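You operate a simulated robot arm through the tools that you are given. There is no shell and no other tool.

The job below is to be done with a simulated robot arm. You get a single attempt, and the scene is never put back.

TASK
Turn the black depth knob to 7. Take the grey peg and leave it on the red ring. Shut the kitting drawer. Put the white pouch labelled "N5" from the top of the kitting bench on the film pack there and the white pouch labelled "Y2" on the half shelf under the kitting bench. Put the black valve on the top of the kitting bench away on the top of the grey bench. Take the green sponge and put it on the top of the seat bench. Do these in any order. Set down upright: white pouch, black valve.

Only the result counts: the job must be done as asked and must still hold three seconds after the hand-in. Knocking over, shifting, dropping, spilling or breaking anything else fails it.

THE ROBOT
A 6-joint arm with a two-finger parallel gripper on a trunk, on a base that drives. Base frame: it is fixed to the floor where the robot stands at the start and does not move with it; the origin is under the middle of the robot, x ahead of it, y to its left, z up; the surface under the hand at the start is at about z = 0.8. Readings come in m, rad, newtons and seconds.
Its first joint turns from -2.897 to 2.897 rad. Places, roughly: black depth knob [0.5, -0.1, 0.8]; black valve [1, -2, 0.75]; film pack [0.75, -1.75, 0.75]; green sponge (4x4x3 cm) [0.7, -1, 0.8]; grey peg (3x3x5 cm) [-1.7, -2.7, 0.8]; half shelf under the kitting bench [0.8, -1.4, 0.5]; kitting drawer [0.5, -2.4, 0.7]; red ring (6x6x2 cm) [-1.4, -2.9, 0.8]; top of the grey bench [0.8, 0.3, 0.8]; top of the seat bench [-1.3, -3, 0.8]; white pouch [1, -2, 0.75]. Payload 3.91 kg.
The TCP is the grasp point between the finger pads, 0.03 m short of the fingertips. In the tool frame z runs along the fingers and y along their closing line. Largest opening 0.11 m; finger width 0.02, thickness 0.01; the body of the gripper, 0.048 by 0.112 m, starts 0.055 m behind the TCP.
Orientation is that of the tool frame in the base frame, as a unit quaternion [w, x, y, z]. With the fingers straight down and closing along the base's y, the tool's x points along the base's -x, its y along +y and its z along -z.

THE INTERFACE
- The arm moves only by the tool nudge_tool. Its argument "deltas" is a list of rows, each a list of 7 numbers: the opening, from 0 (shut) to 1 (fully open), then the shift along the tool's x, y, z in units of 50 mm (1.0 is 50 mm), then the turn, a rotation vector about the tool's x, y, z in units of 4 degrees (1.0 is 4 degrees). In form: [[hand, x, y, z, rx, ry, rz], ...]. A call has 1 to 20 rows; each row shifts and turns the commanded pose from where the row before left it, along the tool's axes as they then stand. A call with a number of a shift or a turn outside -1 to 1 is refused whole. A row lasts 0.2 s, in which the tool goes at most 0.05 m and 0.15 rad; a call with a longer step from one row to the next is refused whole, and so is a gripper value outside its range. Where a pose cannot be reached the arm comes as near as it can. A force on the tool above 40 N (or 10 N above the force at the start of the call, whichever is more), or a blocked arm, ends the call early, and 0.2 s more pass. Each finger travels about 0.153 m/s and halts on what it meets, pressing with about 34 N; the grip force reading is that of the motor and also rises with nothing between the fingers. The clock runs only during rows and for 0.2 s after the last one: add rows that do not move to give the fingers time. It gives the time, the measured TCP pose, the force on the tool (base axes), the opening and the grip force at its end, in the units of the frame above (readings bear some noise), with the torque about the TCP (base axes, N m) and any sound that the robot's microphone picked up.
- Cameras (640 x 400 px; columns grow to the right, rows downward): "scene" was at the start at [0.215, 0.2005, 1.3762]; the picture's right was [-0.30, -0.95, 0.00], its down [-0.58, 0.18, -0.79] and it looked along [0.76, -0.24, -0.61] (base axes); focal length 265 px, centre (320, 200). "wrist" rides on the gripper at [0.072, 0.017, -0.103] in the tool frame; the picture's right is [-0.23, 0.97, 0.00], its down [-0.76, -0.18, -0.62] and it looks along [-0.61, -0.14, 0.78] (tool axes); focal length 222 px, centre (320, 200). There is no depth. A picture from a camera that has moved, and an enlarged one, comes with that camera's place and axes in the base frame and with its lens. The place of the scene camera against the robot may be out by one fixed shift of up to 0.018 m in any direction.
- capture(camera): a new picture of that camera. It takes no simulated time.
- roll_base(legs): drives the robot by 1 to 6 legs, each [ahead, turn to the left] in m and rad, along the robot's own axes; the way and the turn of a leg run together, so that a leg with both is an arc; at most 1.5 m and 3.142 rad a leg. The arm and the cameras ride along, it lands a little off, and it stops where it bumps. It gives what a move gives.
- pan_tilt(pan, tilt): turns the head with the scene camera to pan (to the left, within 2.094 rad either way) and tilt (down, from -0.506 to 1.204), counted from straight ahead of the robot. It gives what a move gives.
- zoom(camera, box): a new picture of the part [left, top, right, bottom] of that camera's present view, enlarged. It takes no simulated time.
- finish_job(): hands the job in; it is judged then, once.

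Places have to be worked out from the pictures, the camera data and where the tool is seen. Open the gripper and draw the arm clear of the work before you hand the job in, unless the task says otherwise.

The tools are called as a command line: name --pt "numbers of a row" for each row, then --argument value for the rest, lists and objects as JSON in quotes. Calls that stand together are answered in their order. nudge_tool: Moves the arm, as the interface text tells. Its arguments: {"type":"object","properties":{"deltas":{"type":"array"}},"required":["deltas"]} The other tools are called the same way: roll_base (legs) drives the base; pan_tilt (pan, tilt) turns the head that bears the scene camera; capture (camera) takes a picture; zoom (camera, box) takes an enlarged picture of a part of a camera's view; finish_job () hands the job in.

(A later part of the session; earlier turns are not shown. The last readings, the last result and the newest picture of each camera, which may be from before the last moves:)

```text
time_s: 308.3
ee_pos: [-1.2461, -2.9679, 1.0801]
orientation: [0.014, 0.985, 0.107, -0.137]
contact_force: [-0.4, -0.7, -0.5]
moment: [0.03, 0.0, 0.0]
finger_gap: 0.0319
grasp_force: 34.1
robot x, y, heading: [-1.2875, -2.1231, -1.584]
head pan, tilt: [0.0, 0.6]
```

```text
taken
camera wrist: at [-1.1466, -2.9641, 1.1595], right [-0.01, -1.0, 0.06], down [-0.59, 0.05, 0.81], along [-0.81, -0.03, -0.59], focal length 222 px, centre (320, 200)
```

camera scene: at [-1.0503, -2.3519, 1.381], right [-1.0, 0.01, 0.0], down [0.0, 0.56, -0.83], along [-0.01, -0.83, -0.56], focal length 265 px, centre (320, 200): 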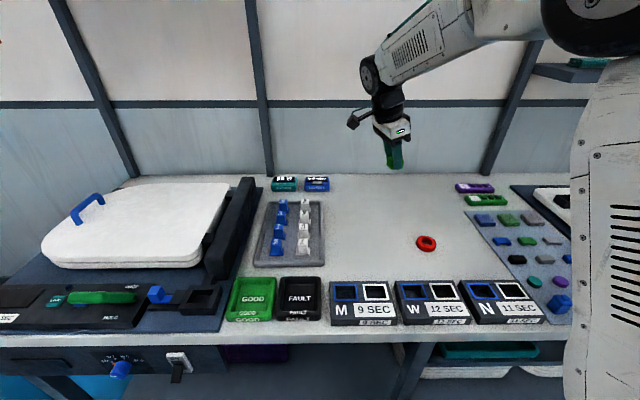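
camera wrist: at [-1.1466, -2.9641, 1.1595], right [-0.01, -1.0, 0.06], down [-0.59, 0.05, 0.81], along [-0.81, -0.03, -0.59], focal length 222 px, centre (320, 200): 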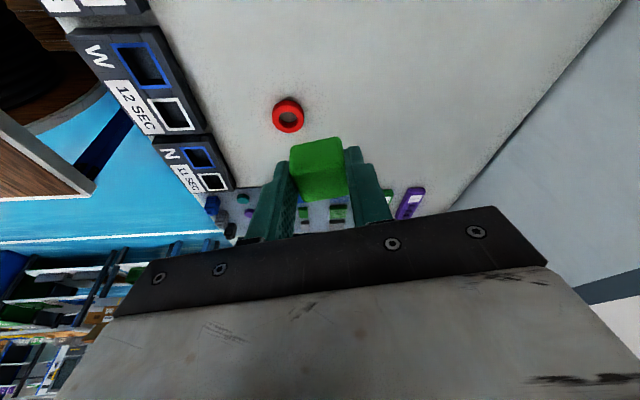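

The red ring is at about (-1.371, -2.93). A free spot for the sponge is around (-1.23, -3.06), between the rack and the ring; I move over it and partly down.

nudge_tool --pt "0 0.015 0.9 0 0 0 0" --pt "0 0.015 0.9 0 0 0 0" --pt "0 0.214 0 0.755 0 0 0" --pt "0 0.214 0 0.755 0 0 0" --pt "0 0.214 0 0.755 0 0 0" --pt "0 0.214 0 0.755 0 0 0" --pt "0 0 0 0 0 0 0"

capture --camera "wrist"

capture --camera "scene"

```text
time_s: 309.9
ee_pos: [-1.2264, -3.0535, 0.9214]
orientation: [0.013, 0.985, 0.106, -0.137]
contact_force: [0.2, 0.3, 0.8]
moment: [0.02, 0.0, 0.0]
finger_gap: 0.0318
grasp_force: 34.1
robot x, y, heading: [-1.2849, -2.1241, -1.576]
head pan, tilt: [0.0, 0.6]
```

```text
taken
camera wrist: at [-1.127, -3.051, 1.0012], right [-0.01, -1.0, 0.06], down [-0.59, 0.05, 0.81], along [-0.81, -0.03, -0.59], focal length 222 px, centre (320, 200)
```

wrist: 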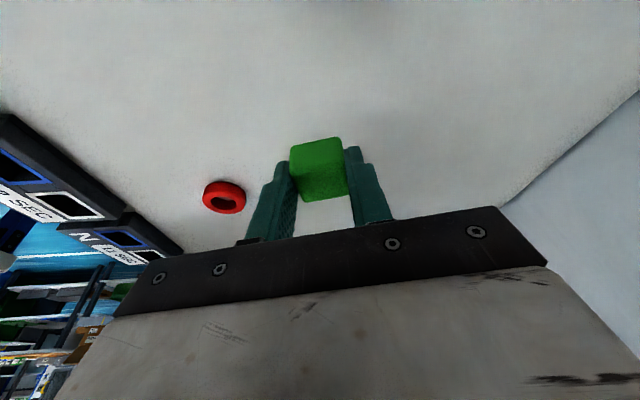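

```text
taken
camera scene: at [-1.0503, -2.3518, 1.381], right [-1.0, 0.01, 0.0], down [0.0, 0.56, -0.83], along [-0.01, -0.82, -0.56], focal length 265 px, centre (320, 200)
```

scene: 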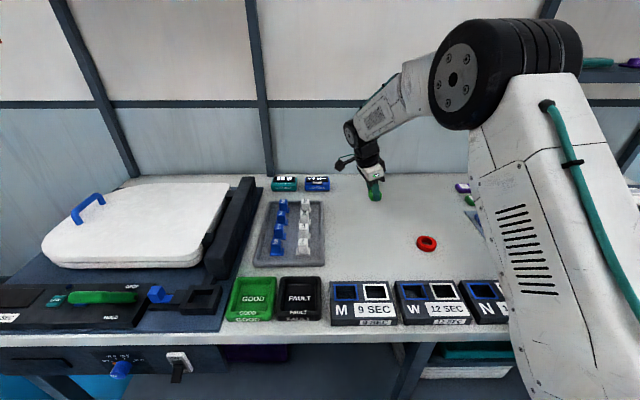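

Free table below. I lower the rest in small steps until touch.

nudge_tool --pt "0 0.2 0 0.7 0 0 0" --pt "0 0.15 0 0.5 0 0 0" --pt "0 0.05 0 0.2 0 0 0" --pt "0 0 0 0 0 0 0"

nudge_tool --pt "0 0.011 0 0.04 0 0 0" --pt "0 0.011 0 0.04 0 0 0" --pt "0 0.011 0 0.04 0 0 0"

```text
time_s: 310.9
ee_pos: [-1.2243, -3.0556, 0.848]
orientation: [0.013, 0.985, 0.106, -0.137]
contact_force: [-0.6, -1.0, 0.9]
moment: [0.01, -0.03, 0.01]
finger_gap: 0.0319
grasp_force: 33.7
robot x, y, heading: [-1.2868, -2.1213, -1.576]
head pan, tilt: [0.0, 0.6]
```

```text
time_s: 311.7
ee_pos: [-1.2249, -3.0557, 0.8431]
orientation: [0.012, 0.985, 0.105, -0.137]
contact_force: [-0.9, 0.1, -0.5]
moment: [0.01, -0.01, 0.0]
finger_gap: 0.0317
grasp_force: 33.8
robot x, y, heading: [-1.2831, -2.1206, -1.579]
head pan, tilt: [0.0, 0.6]
```

nudge_tool --pt "0 0.011 0 0.04 0 0 0" --pt "0 0.011 0 0.04 0 0 0" --pt "0 0.008 0 0.03 0 0 0"

```text
time_s: 312.5
ee_pos: [-1.2262, -3.0548, 0.8398]
orientation: [0.013, 0.985, 0.106, -0.137]
contact_force: [0.4, 0.0, 0.3]
moment: [-0.02, -0.03, 0.0]
finger_gap: 0.0318
grasp_force: 34.0
robot x, y, heading: [-1.2872, -2.1243, -1.58]
head pan, tilt: [0.0, 0.6]
```

nudge_tool --pt "0 0.008 0 0.03 0 0 0" --pt "0 0.008 0 0.03 0 0 0" --pt "0 0 0 0 0 0 0"

```text
time_s: 313.3
ee_pos: [-1.2252, -3.0533, 0.8346]
orientation: [0.013, 0.985, 0.107, -0.137]
contact_force: [-0.2, 0.2, 0.3]
moment: [-0.01, 0.0, -0.03]
finger_gap: 0.0319
grasp_force: 34.2
robot x, y, heading: [-1.2895, -2.1234, -1.578]
head pan, tilt: [0.0, 0.6]
```

nudge_tool --pt "0 0.008 0 0.03 0 0 0" --pt "0 0.008 0 0.02 0 0 0" --pt "0 0 0 0 0 0 0"

capture --camera "wrist"

```text
time_s: 314.1
ee_pos: [-1.225, -3.0543, 0.8343]
orientation: [0.015, 0.985, 0.106, -0.137]
contact_force: [-1.2, 1.6, 28.2]
moment: [0.01, 0.23, 0.0]
finger_gap: 0.0319
grasp_force: 34.0
robot x, y, heading: [-1.2846, -2.1231, -1.582]
head pan, tilt: [0.0, 0.6]
```

```text
taken
camera wrist: at [-1.1261, -3.0508, 0.9135], right [-0.01, -1.0, 0.06], down [-0.59, 0.05, 0.81], along [-0.81, -0.03, -0.59], focal length 222 px, centre (320, 200)
```

wrist: 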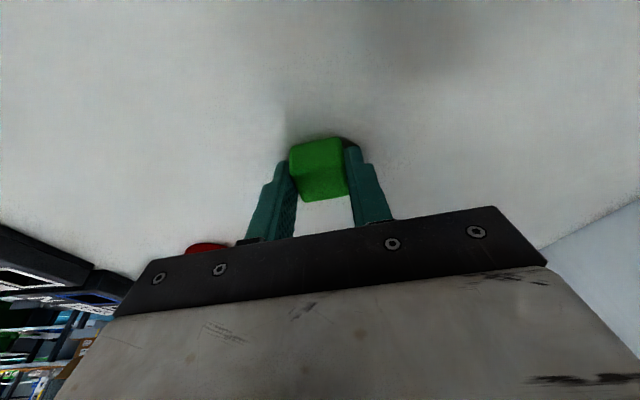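

Sponge is on the table (28 N). I open and retreat upward along the tool axis.

nudge_tool --pt "0 0 0 -0.03 0 0 0" --pt "0.7 0 0 0 0 0 0" --pt "0.7 0 0 0 0 0 0" --pt "0.7 0 0 -0.4 0 0 0" --pt "0.7 0 0 -0.7 0 0 0" --pt "0.7 0 0 -0.9 0 0 0" --pt "0.7 0 0 -0.9 0 0 0" --pt "0.7 0 0 -0.9 0 0 0" --pt "0.7 0 0 -0.9 0 0 0" --pt "0.7 0 0 0 0 1 0" --pt "0.7 0 0 0 0 1 0" --pt "0.7 0 0 0 0 1 0" --pt "0.7 0 0 0 0 1 0" --pt "0.7 0 0 0 0 0 0"

capture --camera "scene"

capture --camera "wrist"

```text
time_s: 317.1
ee_pos: [-1.1616, -3.0408, 1.0592]
orientation: [-0.003, 0.994, 0.108, 0.002]
contact_force: [0.4, -0.4, 0.5]
moment: [-0.01, 0.0, 0.0]
finger_gap: 0.0769
grasp_force: 0.0
robot x, y, heading: [-1.286, -2.1223, -1.58]
head pan, tilt: [0.0, 0.6]
```

```text
taken
camera scene: at [-1.0502, -2.3519, 1.381], right [-1.0, 0.01, 0.0], down [0.0, 0.57, -0.82], along [-0.01, -0.82, -0.57], focal length 265 px, centre (320, 200)
```

scene: 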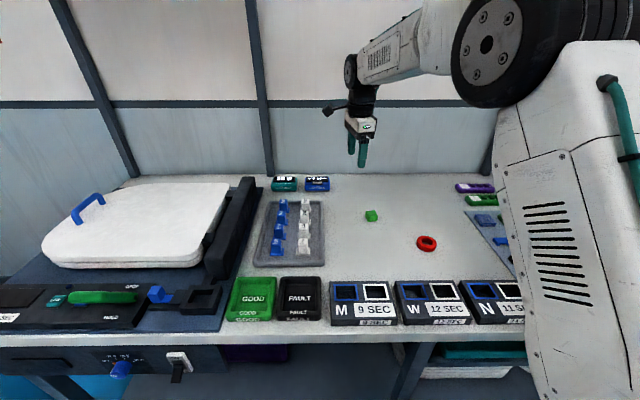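

```text
taken
camera wrist: at [-1.0872, -3.0433, 1.1624], right [-0.01, -1.0, 0.0], down [-0.78, 0.01, 0.62], along [-0.62, 0.01, -0.78], focal length 222 px, centre (320, 200)
```

wrist: 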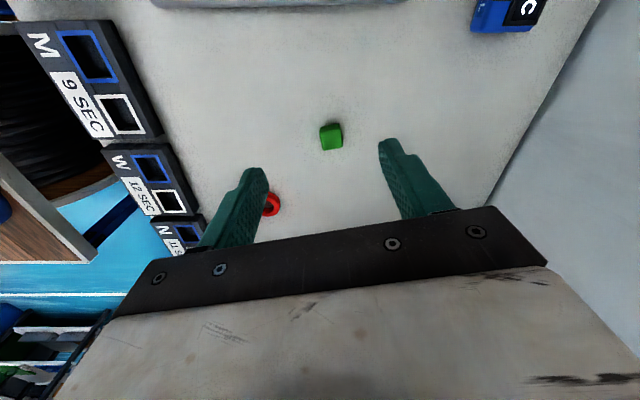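

The sponge rests on the seat bench. Now I look for the grey peg on the right part of the bench.

pan_tilt --pan -0.45 --tilt 0.65

capture --camera "scene"

```text
time_s: 318.0
ee_pos: [-1.1603, -3.0415, 1.058]
orientation: [-0.002, 0.994, 0.106, 0.002]
contact_force: [0.2, -0.8, 0.4]
moment: [0.03, 0.0, 0.03]
finger_gap: 0.077
grasp_force: 0.1
robot x, y, heading: [-1.2843, -2.1238, -1.579]
head pan, tilt: [-0.45, 0.649]
```

```text
taken
camera scene: at [-1.0879, -2.3414, 1.3767], right [-0.9, 0.44, 0.0], down [0.27, 0.54, -0.8], along [-0.35, -0.71, -0.6], focal length 265 px, centre (320, 200)
```

scene: 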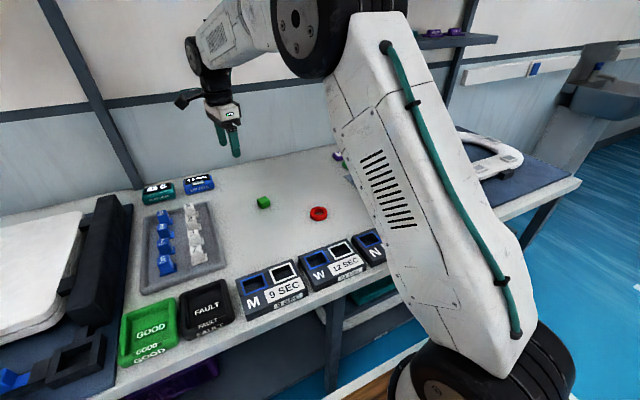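

The arm hides that part, so I move the hand over and use the wrist camera, which now looks toward -x.

nudge_tool --pt "0.7 -0.534 -0.603 -0.15 0 0 0" --pt "0.7 -0.534 -0.603 -0.15 0 0 0" --pt "0.7 -0.534 -0.603 -0.15 0 0 0" --pt "0.7 -0.534 -0.603 -0.15 0 0 0" --pt "0.7 -0.534 -0.603 -0.15 0 0 0" --pt "0.7 -0.534 -0.603 -0.15 0 0 0" --pt "0.7 -0.534 -0.603 -0.15 0 0 0" --pt "0.7 -0.534 -0.603 -0.15 0 0 0" --pt "0.7 0 0 0 0 0 0"

capture --camera "wrist"

capture --camera "scene"

```text
time_s: 320.0
ee_pos: [-1.4242, -2.852, 1.1213]
orientation: [-0.002, 0.994, 0.106, 0.002]
contact_force: [0.0, 0.1, 0.3]
moment: [0.04, 0.01, -0.03]
finger_gap: 0.0769
grasp_force: 0.0
robot x, y, heading: [-1.283, -2.1229, -1.578]
head pan, tilt: [-0.45, 0.649]
```

```text
taken
camera wrist: at [-1.3501, -2.8544, 1.2243], right [-0.01, -1.0, 0.0], down [-0.78, 0.01, 0.62], along [-0.62, 0.01, -0.78], focal length 222 px, centre (320, 200)
```

wrist: 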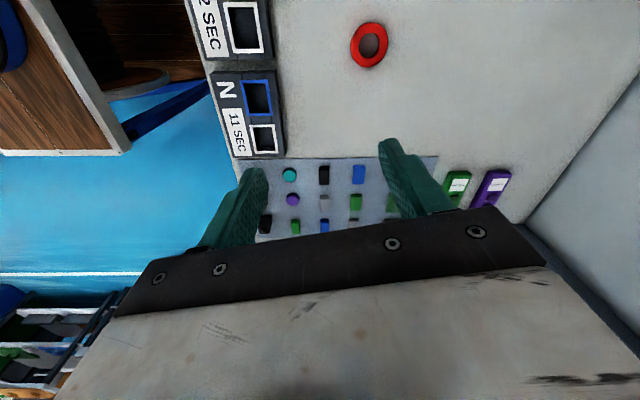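

```text
taken
camera scene: at [-1.088, -2.3414, 1.3767], right [-0.9, 0.44, 0.0], down [0.27, 0.54, -0.8], along [-0.35, -0.71, -0.6], focal length 265 px, centre (320, 200)
```

scene: 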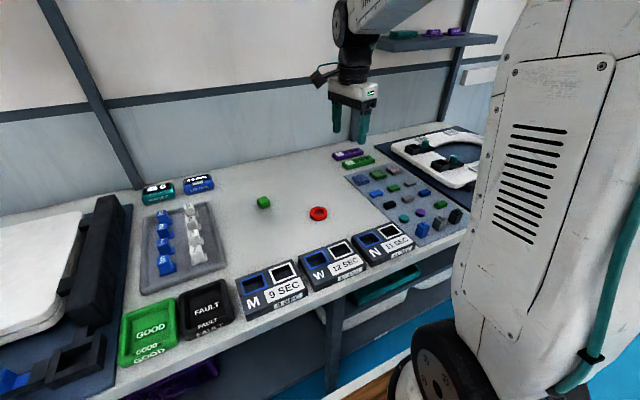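

Now the parts mat with many small pieces is visible. I zoom on it in both views to find the grey peg.

zoom --camera "scene" --box '[330, 140, 490, 260]'

zoom --camera "wrist" --box '[220, 140, 460, 250]'

```text
3.33 times, centred on (410, 200) of scene
camera zoom: at [-1.088, -2.3414, 1.3767], right [-0.9, 0.44, 0.0], down [0.27, 0.54, -0.8], along [-0.35, -0.71, -0.6], focal length 884 px, centre (20, 200)
```

zoom: 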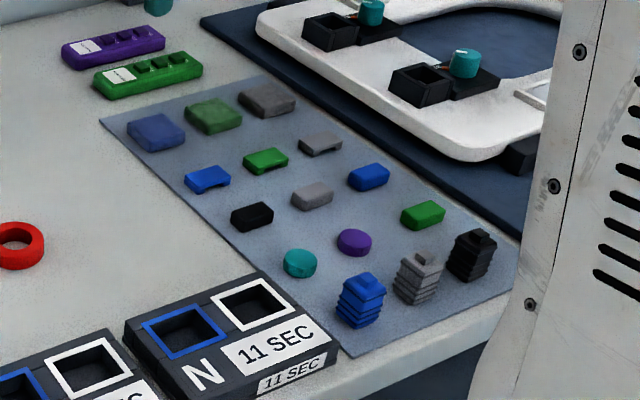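

```text
2.67 times, centred on (340, 195) of wrist
camera zoom: at [-1.3501, -2.8544, 1.2243], right [-0.01, -1.0, 0.0], down [-0.78, 0.01, 0.62], along [-0.62, 0.01, -0.78], focal length 592 px, centre (267, 213)
```

zoom: 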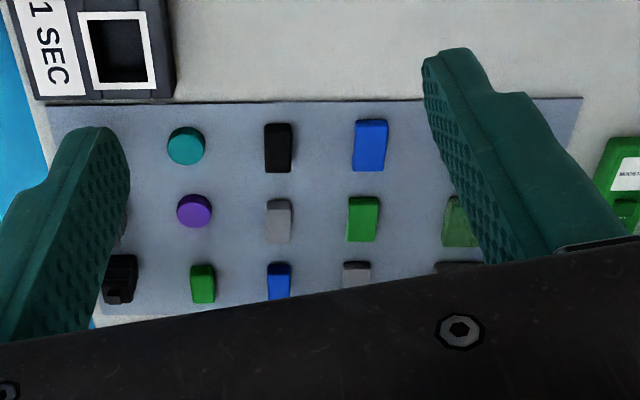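

The grey peg is the middle ribbed plug of the front row (blue – grey – black), at about (-1.677, -2.707), neighbours ~7 cm to each side. I reposition the base to about (-1.5, -1.88) so both peg and ring are in comfortable reach.

roll_base --legs '[[0, 0.736], [-0.326, 0], [0, -0.736]]'

pan_tilt --pan 0.0 --tilt 0.65

capture --camera "scene"

capture --camera "wrist"

```text
time_s: 326.0
ee_pos: [-1.6446, -2.6048, 1.1201]
orientation: [-0.001, 0.995, 0.104, 0.002]
contact_force: [-0.2, 0.0, 0.4]
moment: [0.02, -0.02, 0.02]
finger_gap: 0.0769
grasp_force: 0.2
robot x, y, heading: [-1.5009, -1.8775, -1.58]
head pan, tilt: [-0.45, 0.649]
```

```text
time_s: 326.9
ee_pos: [-1.6463, -2.605, 1.1199]
orientation: [-0.002, 0.995, 0.104, 0.001]
contact_force: [-0.3, -0.1, -0.4]
moment: [0.01, 0.01, -0.02]
finger_gap: 0.0768
grasp_force: 0.0
robot x, y, heading: [-1.5006, -1.8714, -1.588]
head pan, tilt: [0.0, 0.649]
```

```text
taken
camera scene: at [-1.2676, -2.106, 1.3767], right [-1.0, 0.02, 0.0], down [0.01, 0.6, -0.8], along [-0.01, -0.8, -0.6], focal length 265 px, centre (320, 200)
```

scene: 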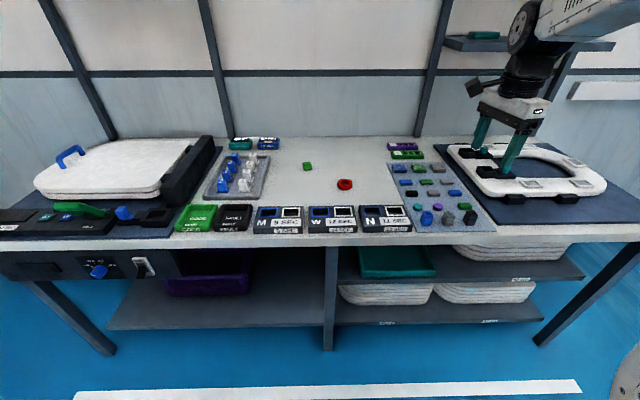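

```text
taken
camera wrist: at [-1.5707, -2.6078, 1.2243], right [-0.02, -1.0, 0.0], down [-0.78, 0.01, 0.62], along [-0.62, 0.02, -0.78], focal length 222 px, centre (320, 200)
```

wrist: 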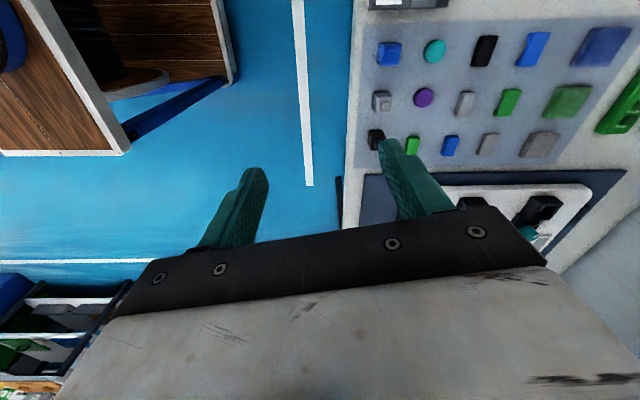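

Zooming on the grey peg from above for its exact place and orientation.

zoom --camera "wrist" --box '[350, 30, 446, 160]'

zoom --camera "scene" --box '[400, 190, 490, 240]'

zoom --camera "scene" --box '[320, 165, 370, 205]'

```text
3.08 times, centred on (398, 95) of wrist
camera zoom: at [-1.5707, -2.6078, 1.2243], right [-0.02, -1.0, 0.0], down [-0.78, 0.01, 0.62], along [-0.62, 0.02, -0.78], focal length 684 px, centre (80, 523)
```

zoom: 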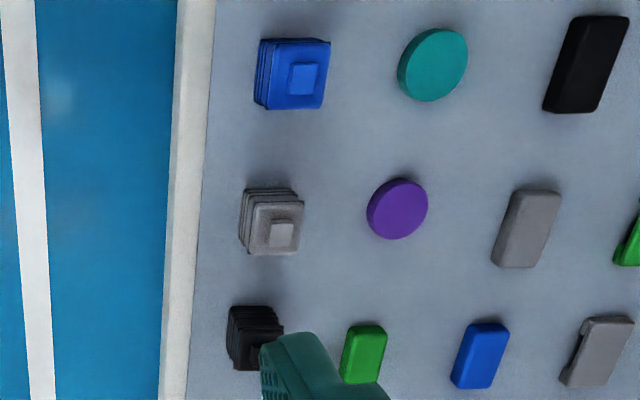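

```text
7.11 times, centred on (445, 215) of scene
camera zoom: at [-1.2676, -2.106, 1.3767], right [-1.0, 0.02, 0.0], down [0.01, 0.6, -0.8], along [-0.01, -0.8, -0.6], focal length 1886 px, centre (-569, 93)
```

zoom: 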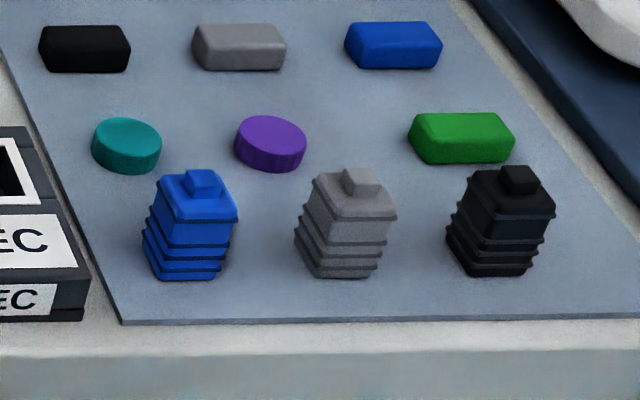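

```text
10.00 times, centred on (345, 185) of scene
camera zoom: at [-1.2676, -2.106, 1.3767], right [-1.0, 0.02, 0.0], down [0.01, 0.6, -0.8], along [-0.01, -0.8, -0.6], focal length 2652 px, centre (70, 350)
```

zoom: 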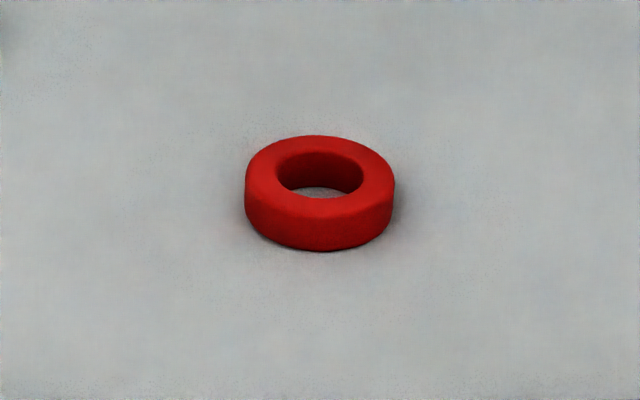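

Peg centre ≈ (-1.676, -2.707), sides aligned with the bench. I turn the hand 12° to align, move above and look again.

nudge_tool --pt "0.6 0 0 0 0 0 1" --pt "0.6 0 0 0 0 0 1" --pt "0.6 0 0 0 0 0 1" --pt "0.6 -0.1525 0.51 0.7 0 0 0" --pt "0.6 -0.1525 0.51 0.7 0 0 0" --pt "0.6 -0.1525 0.51 0.7 0 0 0" --pt "0.6 -0.1525 0.51 0.7 0 0 0" --pt "0.6 0 0 0 0 0 0"

capture --camera "wrist"

zoom --camera "wrist" --box '[230, 30, 430, 190]'

```text
time_s: 328.7
ee_pos: [-1.6777, -2.7068, 0.9796]
orientation: [-0.002, 1.0, -0.002, 0.001]
contact_force: [-0.6, 0.7, 0.1]
moment: [0.02, 0.03, -0.03]
finger_gap: 0.066
grasp_force: 0.0
robot x, y, heading: [-1.5001, -1.8754, -1.591]
head pan, tilt: [0.0, 0.649]
```

```text
taken
camera wrist: at [-1.6042, -2.7244, 1.083], right [-0.23, -0.97, 0.0], down [-0.76, 0.18, 0.62], along [-0.6, 0.15, -0.78], focal length 222 px, centre (320, 200)
```

wrist: 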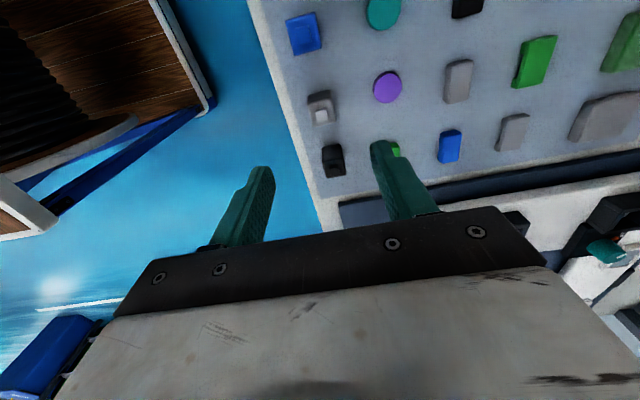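

```text
2.50 times, centred on (330, 110) of wrist
camera zoom: at [-1.6042, -2.7244, 1.083], right [-0.23, -0.97, 0.0], down [-0.76, 0.18, 0.62], along [-0.6, 0.15, -0.78], focal length 555 px, centre (295, 425)
```

zoom: 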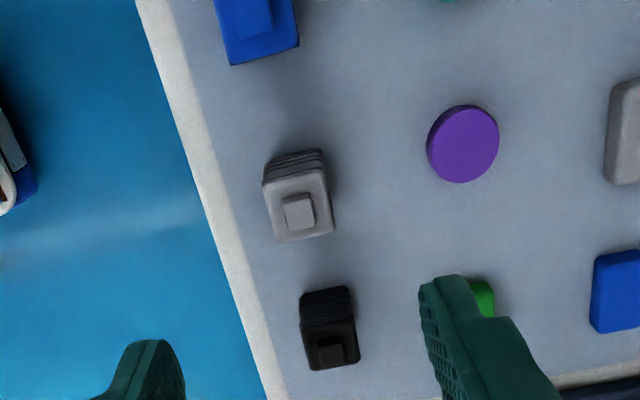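

Peg confirmed at (-1.675, -2.707), fingers will pass on its ±y sides with the neighbours clear. I descend to z≈0.838, close and lift.

nudge_tool --pt "0.6 0.05 0 0.5 0 0 0" --pt "0.6 0 0 0.7 0 0 0" --pt "0.6 0 0 0.7 0 0 0" --pt "0.6 0 0 0.6 0 0 0" --pt "0.6 0 0 0.3 0 0 0" --pt "0.6 0 0 0 0 0 0"

capture --camera "wrist"

zoom --camera "scene" --box '[390, 130, 510, 240]'

```text
time_s: 330.1
ee_pos: [-1.6705, -2.7062, 0.8414]
orientation: [-0.001, 1.0, -0.001, 0.001]
contact_force: [-0.7, -0.7, -0.1]
moment: [-0.01, 0.0, 0.01]
finger_gap: 0.066
grasp_force: 0.0
robot x, y, heading: [-1.5018, -1.8762, -1.587]
head pan, tilt: [0.0, 0.649]
```

```text
taken
camera wrist: at [-1.5996, -2.7244, 0.9449], right [-0.23, -0.97, 0.0], down [-0.76, 0.18, 0.62], along [-0.6, 0.15, -0.78], focal length 222 px, centre (320, 200)
```

wrist: 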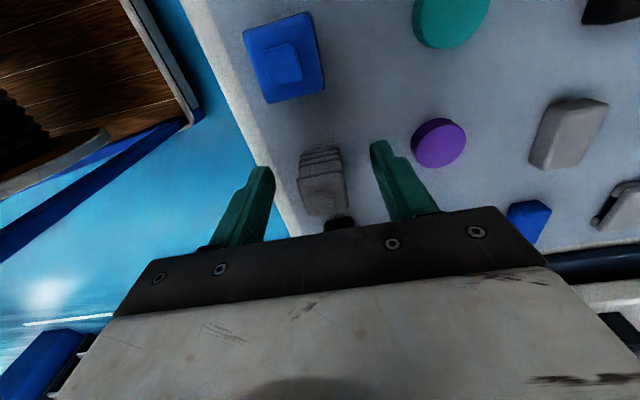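

```text
3.64 times, centred on (450, 185) of scene
camera zoom: at [-1.2676, -2.106, 1.3767], right [-1.0, 0.02, 0.0], down [0.01, 0.6, -0.8], along [-0.01, -0.8, -0.6], focal length 964 px, centre (-153, 254)
```

zoom: 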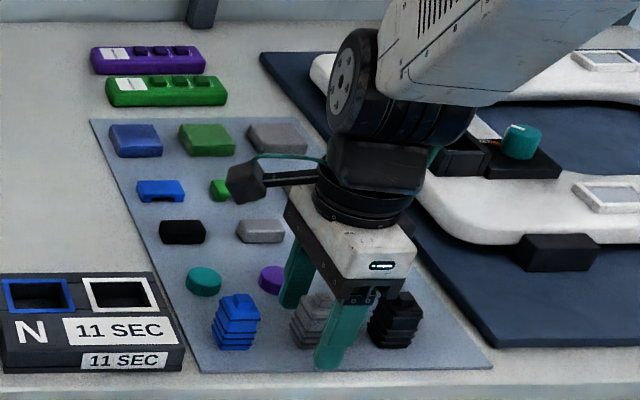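

Fingers straddle the grey peg and nothing else. I close and lift.

nudge_tool --pt "0 0 0 0 0 0 0" --pt "0 0 0 0 0 0 0" --pt "0 0 0 0 0 0 0" --pt "0 0 0 0 0 0 0" --pt "0 0 0 -0.4 0 0 0" --pt "0 0 0 -0.6 0 0 0" --pt "0 0 0 0 0 0 0"

capture --camera "wrist"

zoom --camera "scene" --box '[390, 130, 510, 240]'

```text
time_s: 331.7
ee_pos: [-1.6742, -2.7068, 0.8897]
orientation: [-0.004, 1.0, -0.001, 0.002]
contact_force: [0.1, 0.3, 0.1]
moment: [0.02, 0.01, 0.01]
finger_gap: 0.0251
grasp_force: 34.0
robot x, y, heading: [-1.4993, -1.8757, -1.589]
head pan, tilt: [0.0, 0.649]
```

```text
taken
camera wrist: at [-1.6011, -2.7242, 0.9942], right [-0.23, -0.97, -0.01], down [-0.76, 0.18, 0.62], along [-0.6, 0.15, -0.78], focal length 222 px, centre (320, 200)
```

wrist: 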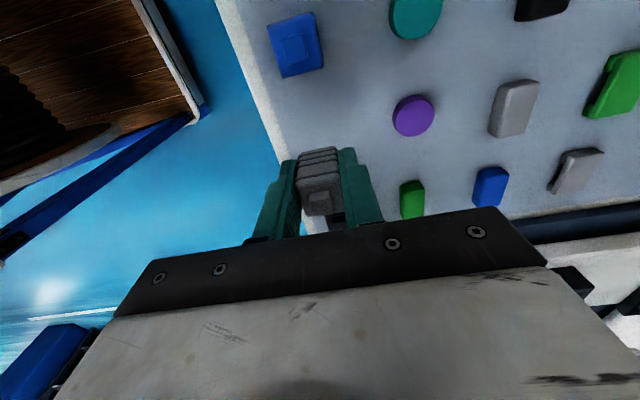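

```text
3.64 times, centred on (450, 185) of scene
camera zoom: at [-1.2676, -2.1061, 1.3767], right [-1.0, 0.02, 0.0], down [0.01, 0.6, -0.8], along [-0.01, -0.8, -0.6], focal length 964 px, centre (-153, 254)
```

zoom: 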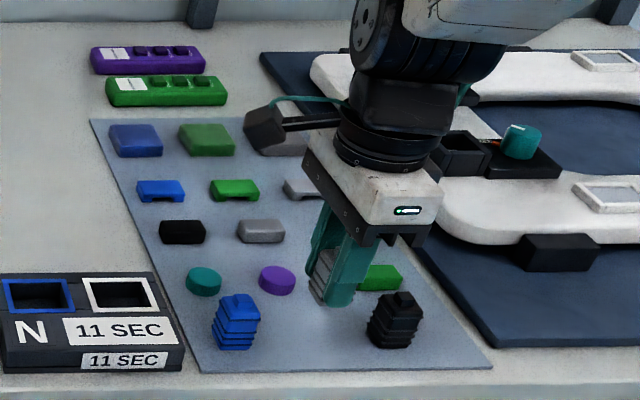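

Grey peg is held, neighbours untouched. I raise it and carry it toward the ring at about (-1.371, -2.93).

nudge_tool --pt "0 0 0 -0.75 0 0 0" --pt "0 0 0 -0.75 0 0 0" --pt "0 0 0 -0.75 0 0 0" --pt "0 0.673 0.4956 0 0 0 0" --pt "0 0.673 0.4956 0 0 0 0" --pt "0 0.673 0.4956 0 0 0 0" --pt "0 0.673 0.4956 0 0 0 0" --pt "0 0.673 0.4956 0 0 0 0" --pt "0 0.673 0.4956 0 0 0 0" --pt "0 0.673 0.4956 0 0 0 0" --pt "0 0.673 0.4956 0 0 0 0" --pt "0 0.673 0.4956 0 0 0 0" --pt "0 0 0 0 0 0 0"

capture --camera "wrist"

capture --camera "scene"

```text
time_s: 334.5
ee_pos: [-1.3689, -2.9296, 1.0045]
orientation: [-0.003, 1.0, -0.001, 0.001]
contact_force: [0.1, 0.0, 0.2]
moment: [0.01, 0.03, 0.0]
finger_gap: 0.0251
grasp_force: 34.1
robot x, y, heading: [-1.503, -1.8744, -1.587]
head pan, tilt: [0.0, 0.649]
```

```text
taken
camera wrist: at [-1.2972, -2.9476, 1.107], right [-0.23, -0.97, -0.01], down [-0.76, 0.18, 0.62], along [-0.6, 0.15, -0.78], focal length 222 px, centre (320, 200)
```

wrist: 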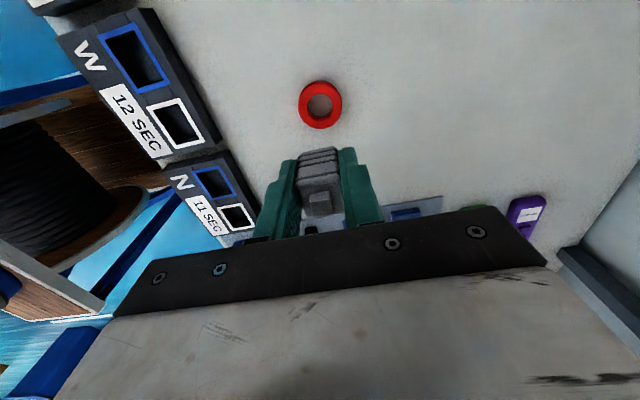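

```text
taken
camera scene: at [-1.2675, -2.106, 1.3767], right [-1.0, 0.02, 0.0], down [0.01, 0.6, -0.8], along [-0.01, -0.8, -0.6], focal length 265 px, centre (320, 200)
```

scene: 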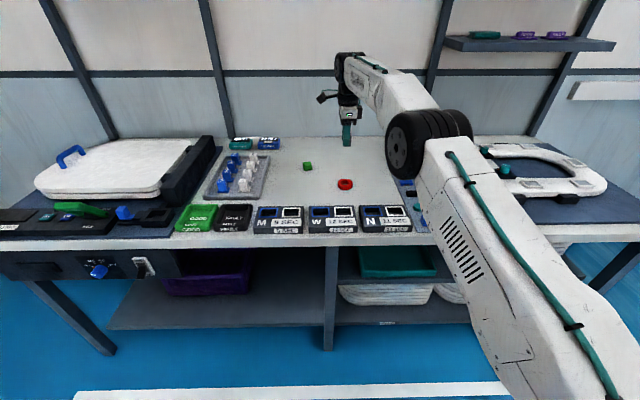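

I zoom the wrist view to locate the ring's centre precisely under the held peg.

zoom --camera "wrist" --box '[260, 60, 380, 230]'

zoom --camera "wrist" --box '[280, 70, 360, 140]'

```text
2.35 times, centred on (320, 145) of wrist
camera zoom: at [-1.2972, -2.9476, 1.107], right [-0.23, -0.97, -0.01], down [-0.76, 0.18, 0.62], along [-0.6, 0.15, -0.78], focal length 523 px, centre (320, 329)
```

zoom: 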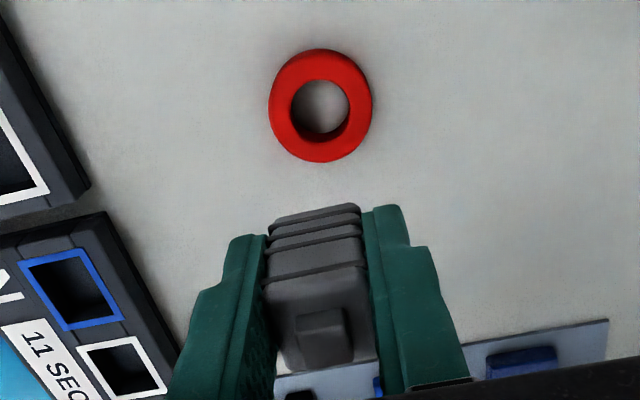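

```text
5.71 times, centred on (320, 105) of wrist
camera zoom: at [-1.2972, -2.9476, 1.107], right [-0.23, -0.97, -0.01], down [-0.76, 0.18, 0.62], along [-0.6, 0.15, -0.78], focal length 1269 px, centre (320, 743)
```

zoom: 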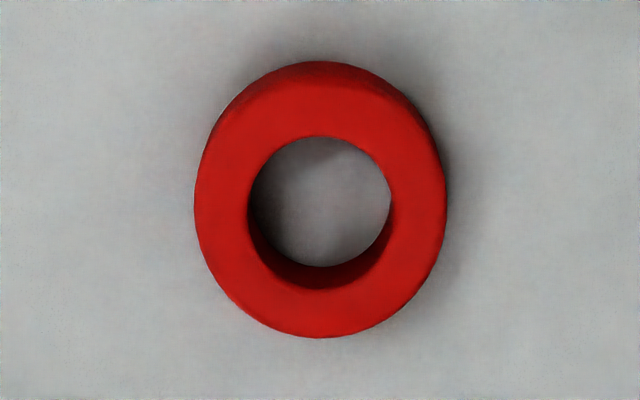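

Ring centre ≈ (-1.376, -2.927), peg currently at (-1.3705, -2.930). I correct by (-5.5, +3) mm and lower to just above the ring.

nudge_tool --pt "0 -0.11 -0.06 0.4 0 0 0" --pt "0 0 0 0.7 0 0 0" --pt "0 0 0 0.7 0 0 0" --pt "0 0 0 0.5 0 0 0" --pt "0 0 0 0.25 0 0 0" --pt "0 0 0 0 0 0 0"

capture --camera "wrist"

zoom --camera "wrist" --box '[250, 90, 400, 230]'

zoom --camera "scene" --box '[310, 140, 380, 200]'

```text
time_s: 335.9
ee_pos: [-1.3752, -2.9272, 0.8745]
orientation: [-0.002, 1.0, -0.001, 0.001]
contact_force: [-0.3, 0.2, -0.8]
moment: [-0.01, -0.03, 0.0]
finger_gap: 0.0251
grasp_force: 33.8
robot x, y, heading: [-1.5025, -1.8812, -1.585]
head pan, tilt: [0.0, 0.649]
```

```text
taken
camera wrist: at [-1.3038, -2.9453, 0.9781], right [-0.23, -0.97, 0.0], down [-0.76, 0.18, 0.62], along [-0.6, 0.15, -0.78], focal length 222 px, centre (320, 200)
```

wrist: 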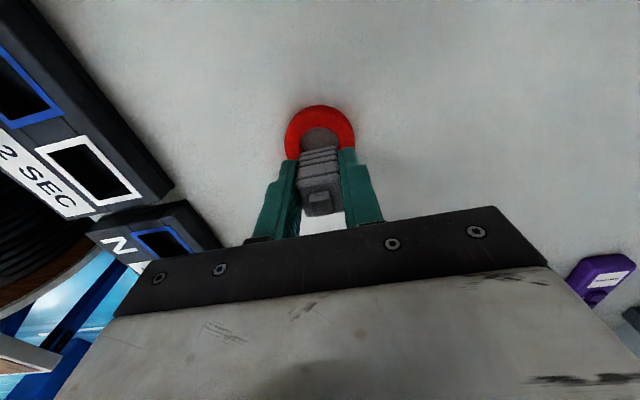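

```text
2.86 times, centred on (325, 160) of wrist
camera zoom: at [-1.3038, -2.9453, 0.9781], right [-0.23, -0.97, 0.0], down [-0.76, 0.18, 0.62], along [-0.6, 0.15, -0.78], focal length 635 px, centre (306, 314)
```

zoom: 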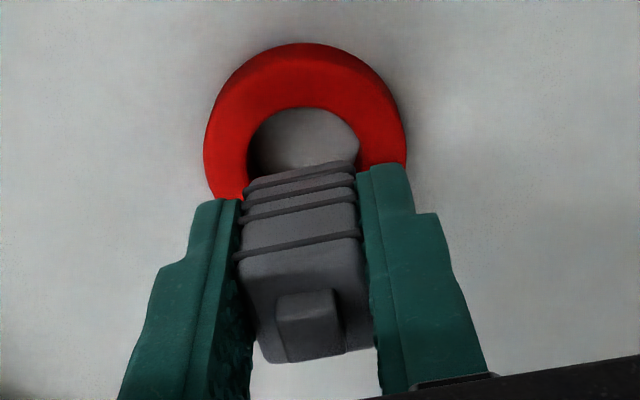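

```text
6.67 times, centred on (345, 170) of scene
camera zoom: at [-1.2675, -2.106, 1.3767], right [-1.0, 0.02, 0.0], down [0.01, 0.6, -0.8], along [-0.01, -0.8, -0.6], focal length 1768 px, centre (153, 400)
```

zoom: 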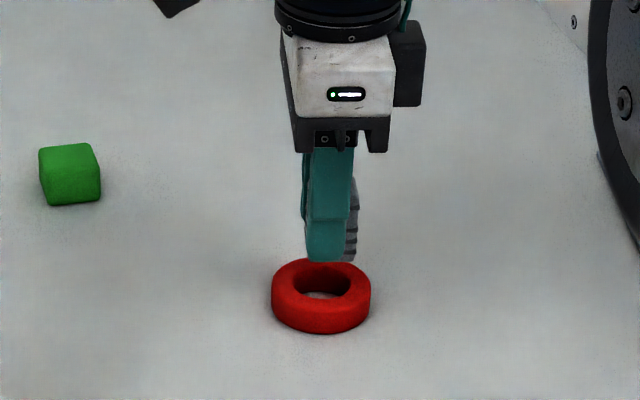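

Peg and ring line up in both views. Lowering in small steps to touch.

nudge_tool --pt "0 0 0 0.1 0 0 0" --pt "0 0 0 0.08 0 0 0" --pt "0 0 0 0.05 0 0 0" --pt "0 0 0 0 0 0 0"

nudge_tool --pt "0 0 0 0.04 0 0 0" --pt "0 0 0 0.04 0 0 0" --pt "0 0 0 0 0 0 0"

```text
time_s: 336.9
ee_pos: [-1.3745, -2.9257, 0.8637]
orientation: [-0.002, 1.0, -0.001, 0.001]
contact_force: [-0.3, -0.5, -0.4]
moment: [-0.02, -0.02, -0.02]
finger_gap: 0.0251
grasp_force: 34.4
robot x, y, heading: [-1.5041, -1.8724, -1.584]
head pan, tilt: [0.0, 0.649]
```

```text
time_s: 337.7
ee_pos: [-1.3752, -2.9275, 0.8596]
orientation: [-0.003, 1.0, -0.001, 0.001]
contact_force: [0.1, 0.6, -1.1]
moment: [-0.04, 0.0, -0.03]
finger_gap: 0.0252
grasp_force: 34.1
robot x, y, heading: [-1.5023, -1.8809, -1.587]
head pan, tilt: [0.0, 0.649]
```

nudge_tool --pt "0 0 0 0.03 0 0 0" --pt "0 0 0 0.02 0 0 0" --pt "0 0 0 0 0 0 0"

```text
time_s: 338.5
ee_pos: [-1.3748, -2.925, 0.8567]
orientation: [-0.002, 1.0, -0.001, 0.001]
contact_force: [0.2, -0.8, -0.3]
moment: [0.0, 0.01, -0.01]
finger_gap: 0.0252
grasp_force: 34.7
robot x, y, heading: [-1.5047, -1.8743, -1.584]
head pan, tilt: [0.0, 0.649]
```

nudge_tool --pt "0 0 0 0.03 0 0 0" --pt "0 0 0 0.02 0 0 0" --pt "0 0 0 0 0 0 0"

zoom --camera "wrist" --box '[250, 90, 400, 230]'

```text
time_s: 339.3
ee_pos: [-1.3762, -2.9278, 0.8546]
orientation: [-0.002, 1.0, 0.0, 0.001]
contact_force: [1.1, 0.4, 5.2]
moment: [-0.01, -0.01, 0.0]
finger_gap: 0.025
grasp_force: 34.0
robot x, y, heading: [-1.502, -1.8752, -1.583]
head pan, tilt: [0.0, 0.649]
```

```text
2.86 times, centred on (325, 160) of wrist
camera zoom: at [-1.3028, -2.945, 0.9587], right [-0.23, -0.97, 0.0], down [-0.76, 0.18, 0.62], along [-0.6, 0.15, -0.78], focal length 635 px, centre (306, 314)
```

zoom: 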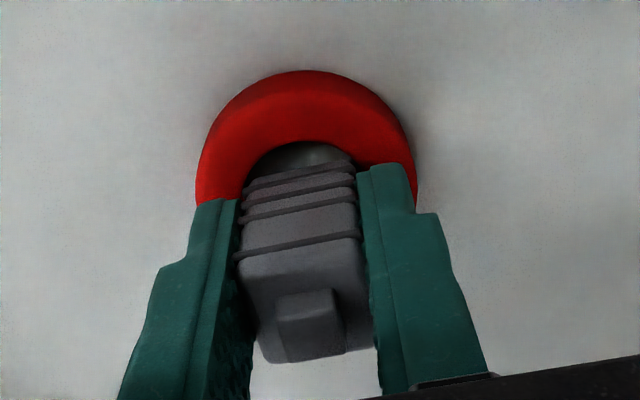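

Light contact (5 N), but the close-up shows the peg ~3–4 mm too far toward -x relative to the hole. I lift 3 mm, shift +3.5 mm in x, and set down again.

nudge_tool --pt "0 0 0 -0.08 0 0 0" --pt "0 0.07 0 0 0 0 0" --pt "0 0 0 0 0 0 0" --pt "0 0 0 0 0 0 0"

zoom --camera "wrist" --box '[270, 110, 370, 190]'

zoom --camera "scene" --box '[320, 155, 370, 200]'

```text
time_s: 340.3
ee_pos: [-1.3711, -2.9266, 0.8588]
orientation: [-0.003, 1.0, -0.001, 0.001]
contact_force: [-0.3, 0.3, -1.5]
moment: [0.0, 0.02, 0.01]
finger_gap: 0.0252
grasp_force: 33.8
robot x, y, heading: [-1.5001, -1.8744, -1.589]
head pan, tilt: [0.0, 0.649]
```

```text
5.00 times, centred on (320, 150) of wrist
camera zoom: at [-1.2991, -2.9448, 0.962], right [-0.23, -0.97, -0.01], down [-0.76, 0.18, 0.62], along [-0.6, 0.15, -0.78], focal length 1111 px, centre (320, 450)
```

zoom: 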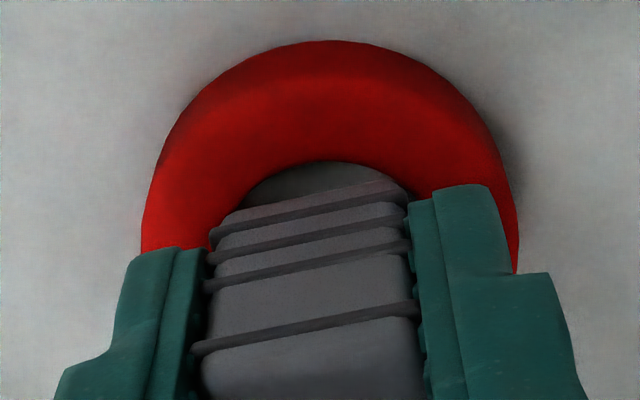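

```text
8.89 times, centred on (345, 178) of scene
camera zoom: at [-1.2675, -2.1061, 1.3767], right [-1.0, 0.02, 0.0], down [0.01, 0.6, -0.8], along [-0.01, -0.8, -0.6], focal length 2357 px, centre (98, 400)
```

zoom: 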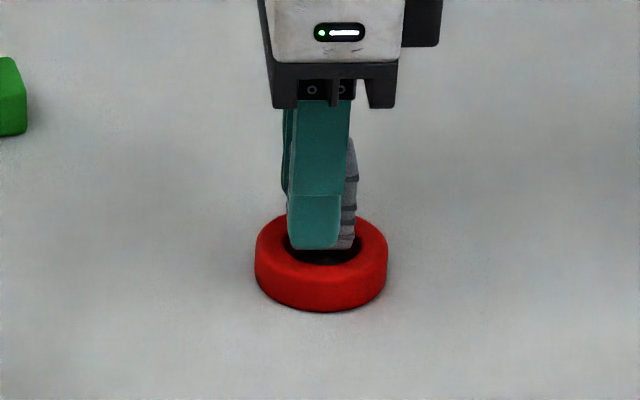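

Now the peg is centred over the hole within about 1 mm in both views. I lower to contact and check the force.

nudge_tool --pt "0 0 0 0.04 0 0 0" --pt "0 0 0 0.04 0 0 0" --pt "0 0 0 0.01 0 0 0" --pt "0 0 0 0 0 0 0"

zoom --camera "wrist" --box '[270, 110, 370, 190]'

```text
time_s: 341.3
ee_pos: [-1.3718, -2.9268, 0.8556]
orientation: [-0.001, 1.0, 0.0, 0.001]
contact_force: [0.1, -2.2, 8.2]
moment: [-0.05, 0.06, 0.01]
finger_gap: 0.0251
grasp_force: 34.4
robot x, y, heading: [-1.5015, -1.8789, -1.589]
head pan, tilt: [0.0, 0.649]
```

```text
5.00 times, centred on (320, 150) of wrist
camera zoom: at [-1.2994, -2.9444, 0.9586], right [-0.23, -0.97, 0.0], down [-0.76, 0.18, 0.62], along [-0.6, 0.15, -0.78], focal length 1111 px, centre (320, 450)
```

zoom: 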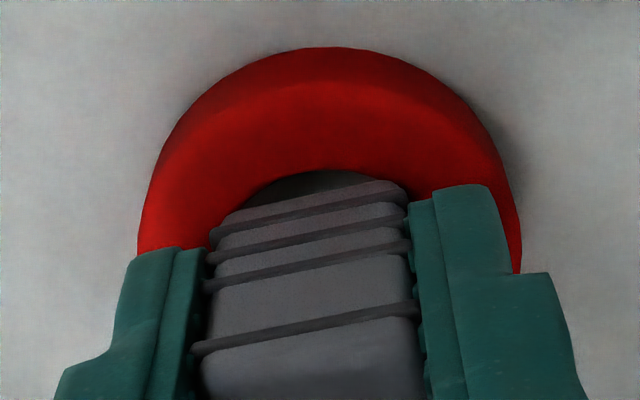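

nudge_tool --pt "0 0 0 0.02 0 0 0" --pt "0 0 0 0 0 0 0"

zoom --camera "scene" --box '[320, 155, 370, 200]'

```text
time_s: 341.9
ee_pos: [-1.372, -2.9266, 0.8543]
orientation: [-0.001, 1.0, -0.001, 0.001]
contact_force: [-1.1, 0.3, 18.7]
moment: [-0.03, 0.13, 0.02]
finger_gap: 0.025
grasp_force: 33.9
robot x, y, heading: [-1.5007, -1.8753, -1.584]
head pan, tilt: [0.0, 0.649]
```

```text
8.89 times, centred on (345, 178) of scene
camera zoom: at [-1.2676, -2.1052, 1.3769], right [-1.0, 0.02, 0.0], down [0.01, 0.6, -0.8], along [-0.01, -0.8, -0.6], focal length 2357 px, centre (98, 400)
```

zoom: 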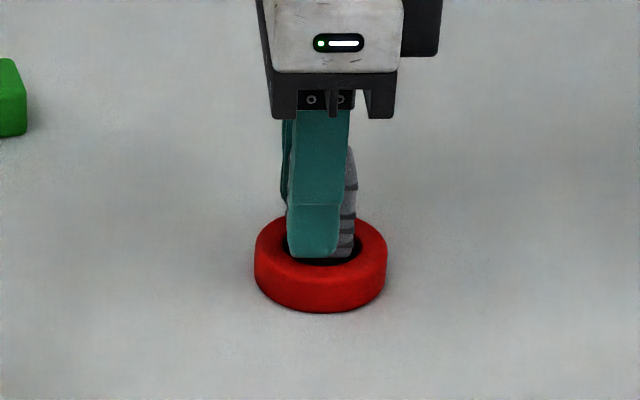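

zoom --camera "scene" --box '[333, 172, 361, 194]'

zoom --camera "wrist" --box '[295, 130, 350, 170]'

```text
16.00 times, centred on (347, 183) of scene
camera zoom: at [-1.2676, -2.1052, 1.3769], right [-1.0, 0.02, 0.0], down [0.01, 0.6, -0.8], along [-0.01, -0.8, -0.6], focal length 4243 px, centre (-112, 472)
```

zoom: 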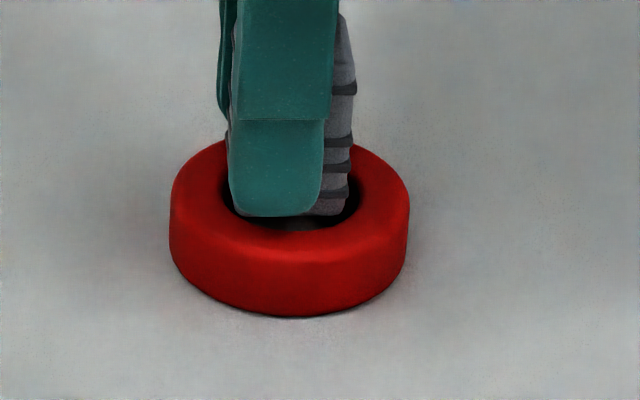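

```text
10.00 times, centred on (322, 150) of wrist
camera zoom: at [-1.2992, -2.9444, 0.9583], right [-0.23, -0.97, 0.0], down [-0.76, 0.18, 0.62], along [-0.6, 0.14, -0.78], focal length 2221 px, centre (295, 700)
```

zoom: 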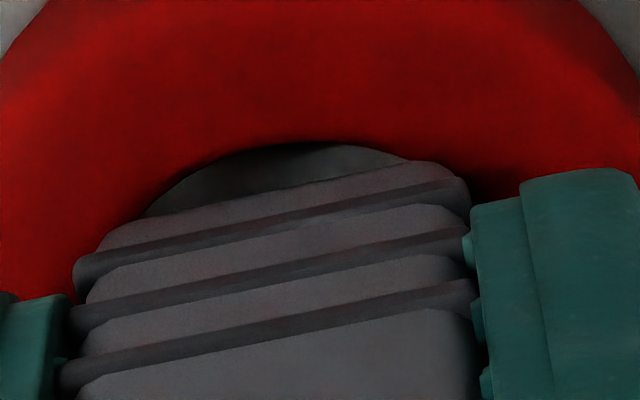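

Support looks good on the +x corners but thin on the -x ones; I re-centre by about 1.2 mm toward -x and touch down again lightly.

nudge_tool --pt "0 0 0 -0.05 0 0 0" --pt "0 -0.025 0 0 0 0 0" --pt "0 0 0 0 0 0 0" --pt "0 0 0 0.03 0 0 0" --pt "0 0 0 0 0 0 0"

zoom --camera "wrist" --box '[295, 130, 350, 170]'

zoom --camera "scene" --box '[333, 172, 361, 194]'

```text
time_s: 343.1
ee_pos: [-1.3729, -2.9261, 0.855]
orientation: [-0.002, 1.0, 0.0, 0.001]
contact_force: [4.5, 1.8, 16.8]
moment: [0.05, -0.08, -0.04]
finger_gap: 0.0251
grasp_force: 34.1
robot x, y, heading: [-1.5062, -1.8759, -1.581]
head pan, tilt: [0.0, 0.649]
```

```text
10.00 times, centred on (322, 150) of wrist
camera zoom: at [-1.3001, -2.9443, 0.9583], right [-0.23, -0.97, 0.0], down [-0.76, 0.18, 0.62], along [-0.6, 0.15, -0.78], focal length 2221 px, centre (295, 700)
```

zoom: 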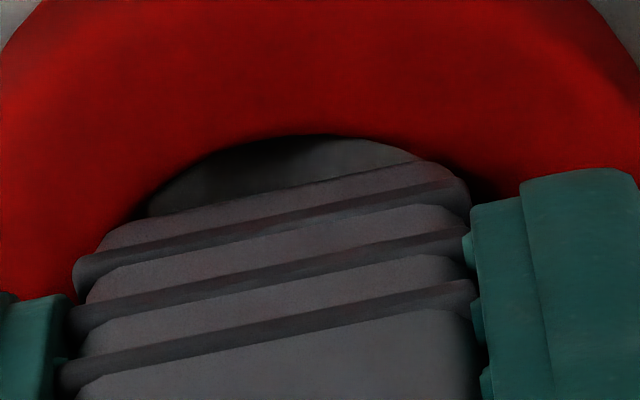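

```text
16.00 times, centred on (347, 183) of scene
camera zoom: at [-1.2673, -2.1051, 1.3768], right [-1.0, 0.02, 0.0], down [0.01, 0.6, -0.8], along [-0.01, -0.8, -0.6], focal length 4243 px, centre (-112, 472)
```

zoom: 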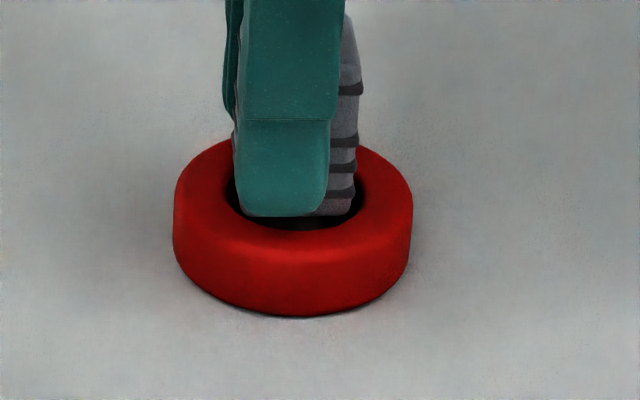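

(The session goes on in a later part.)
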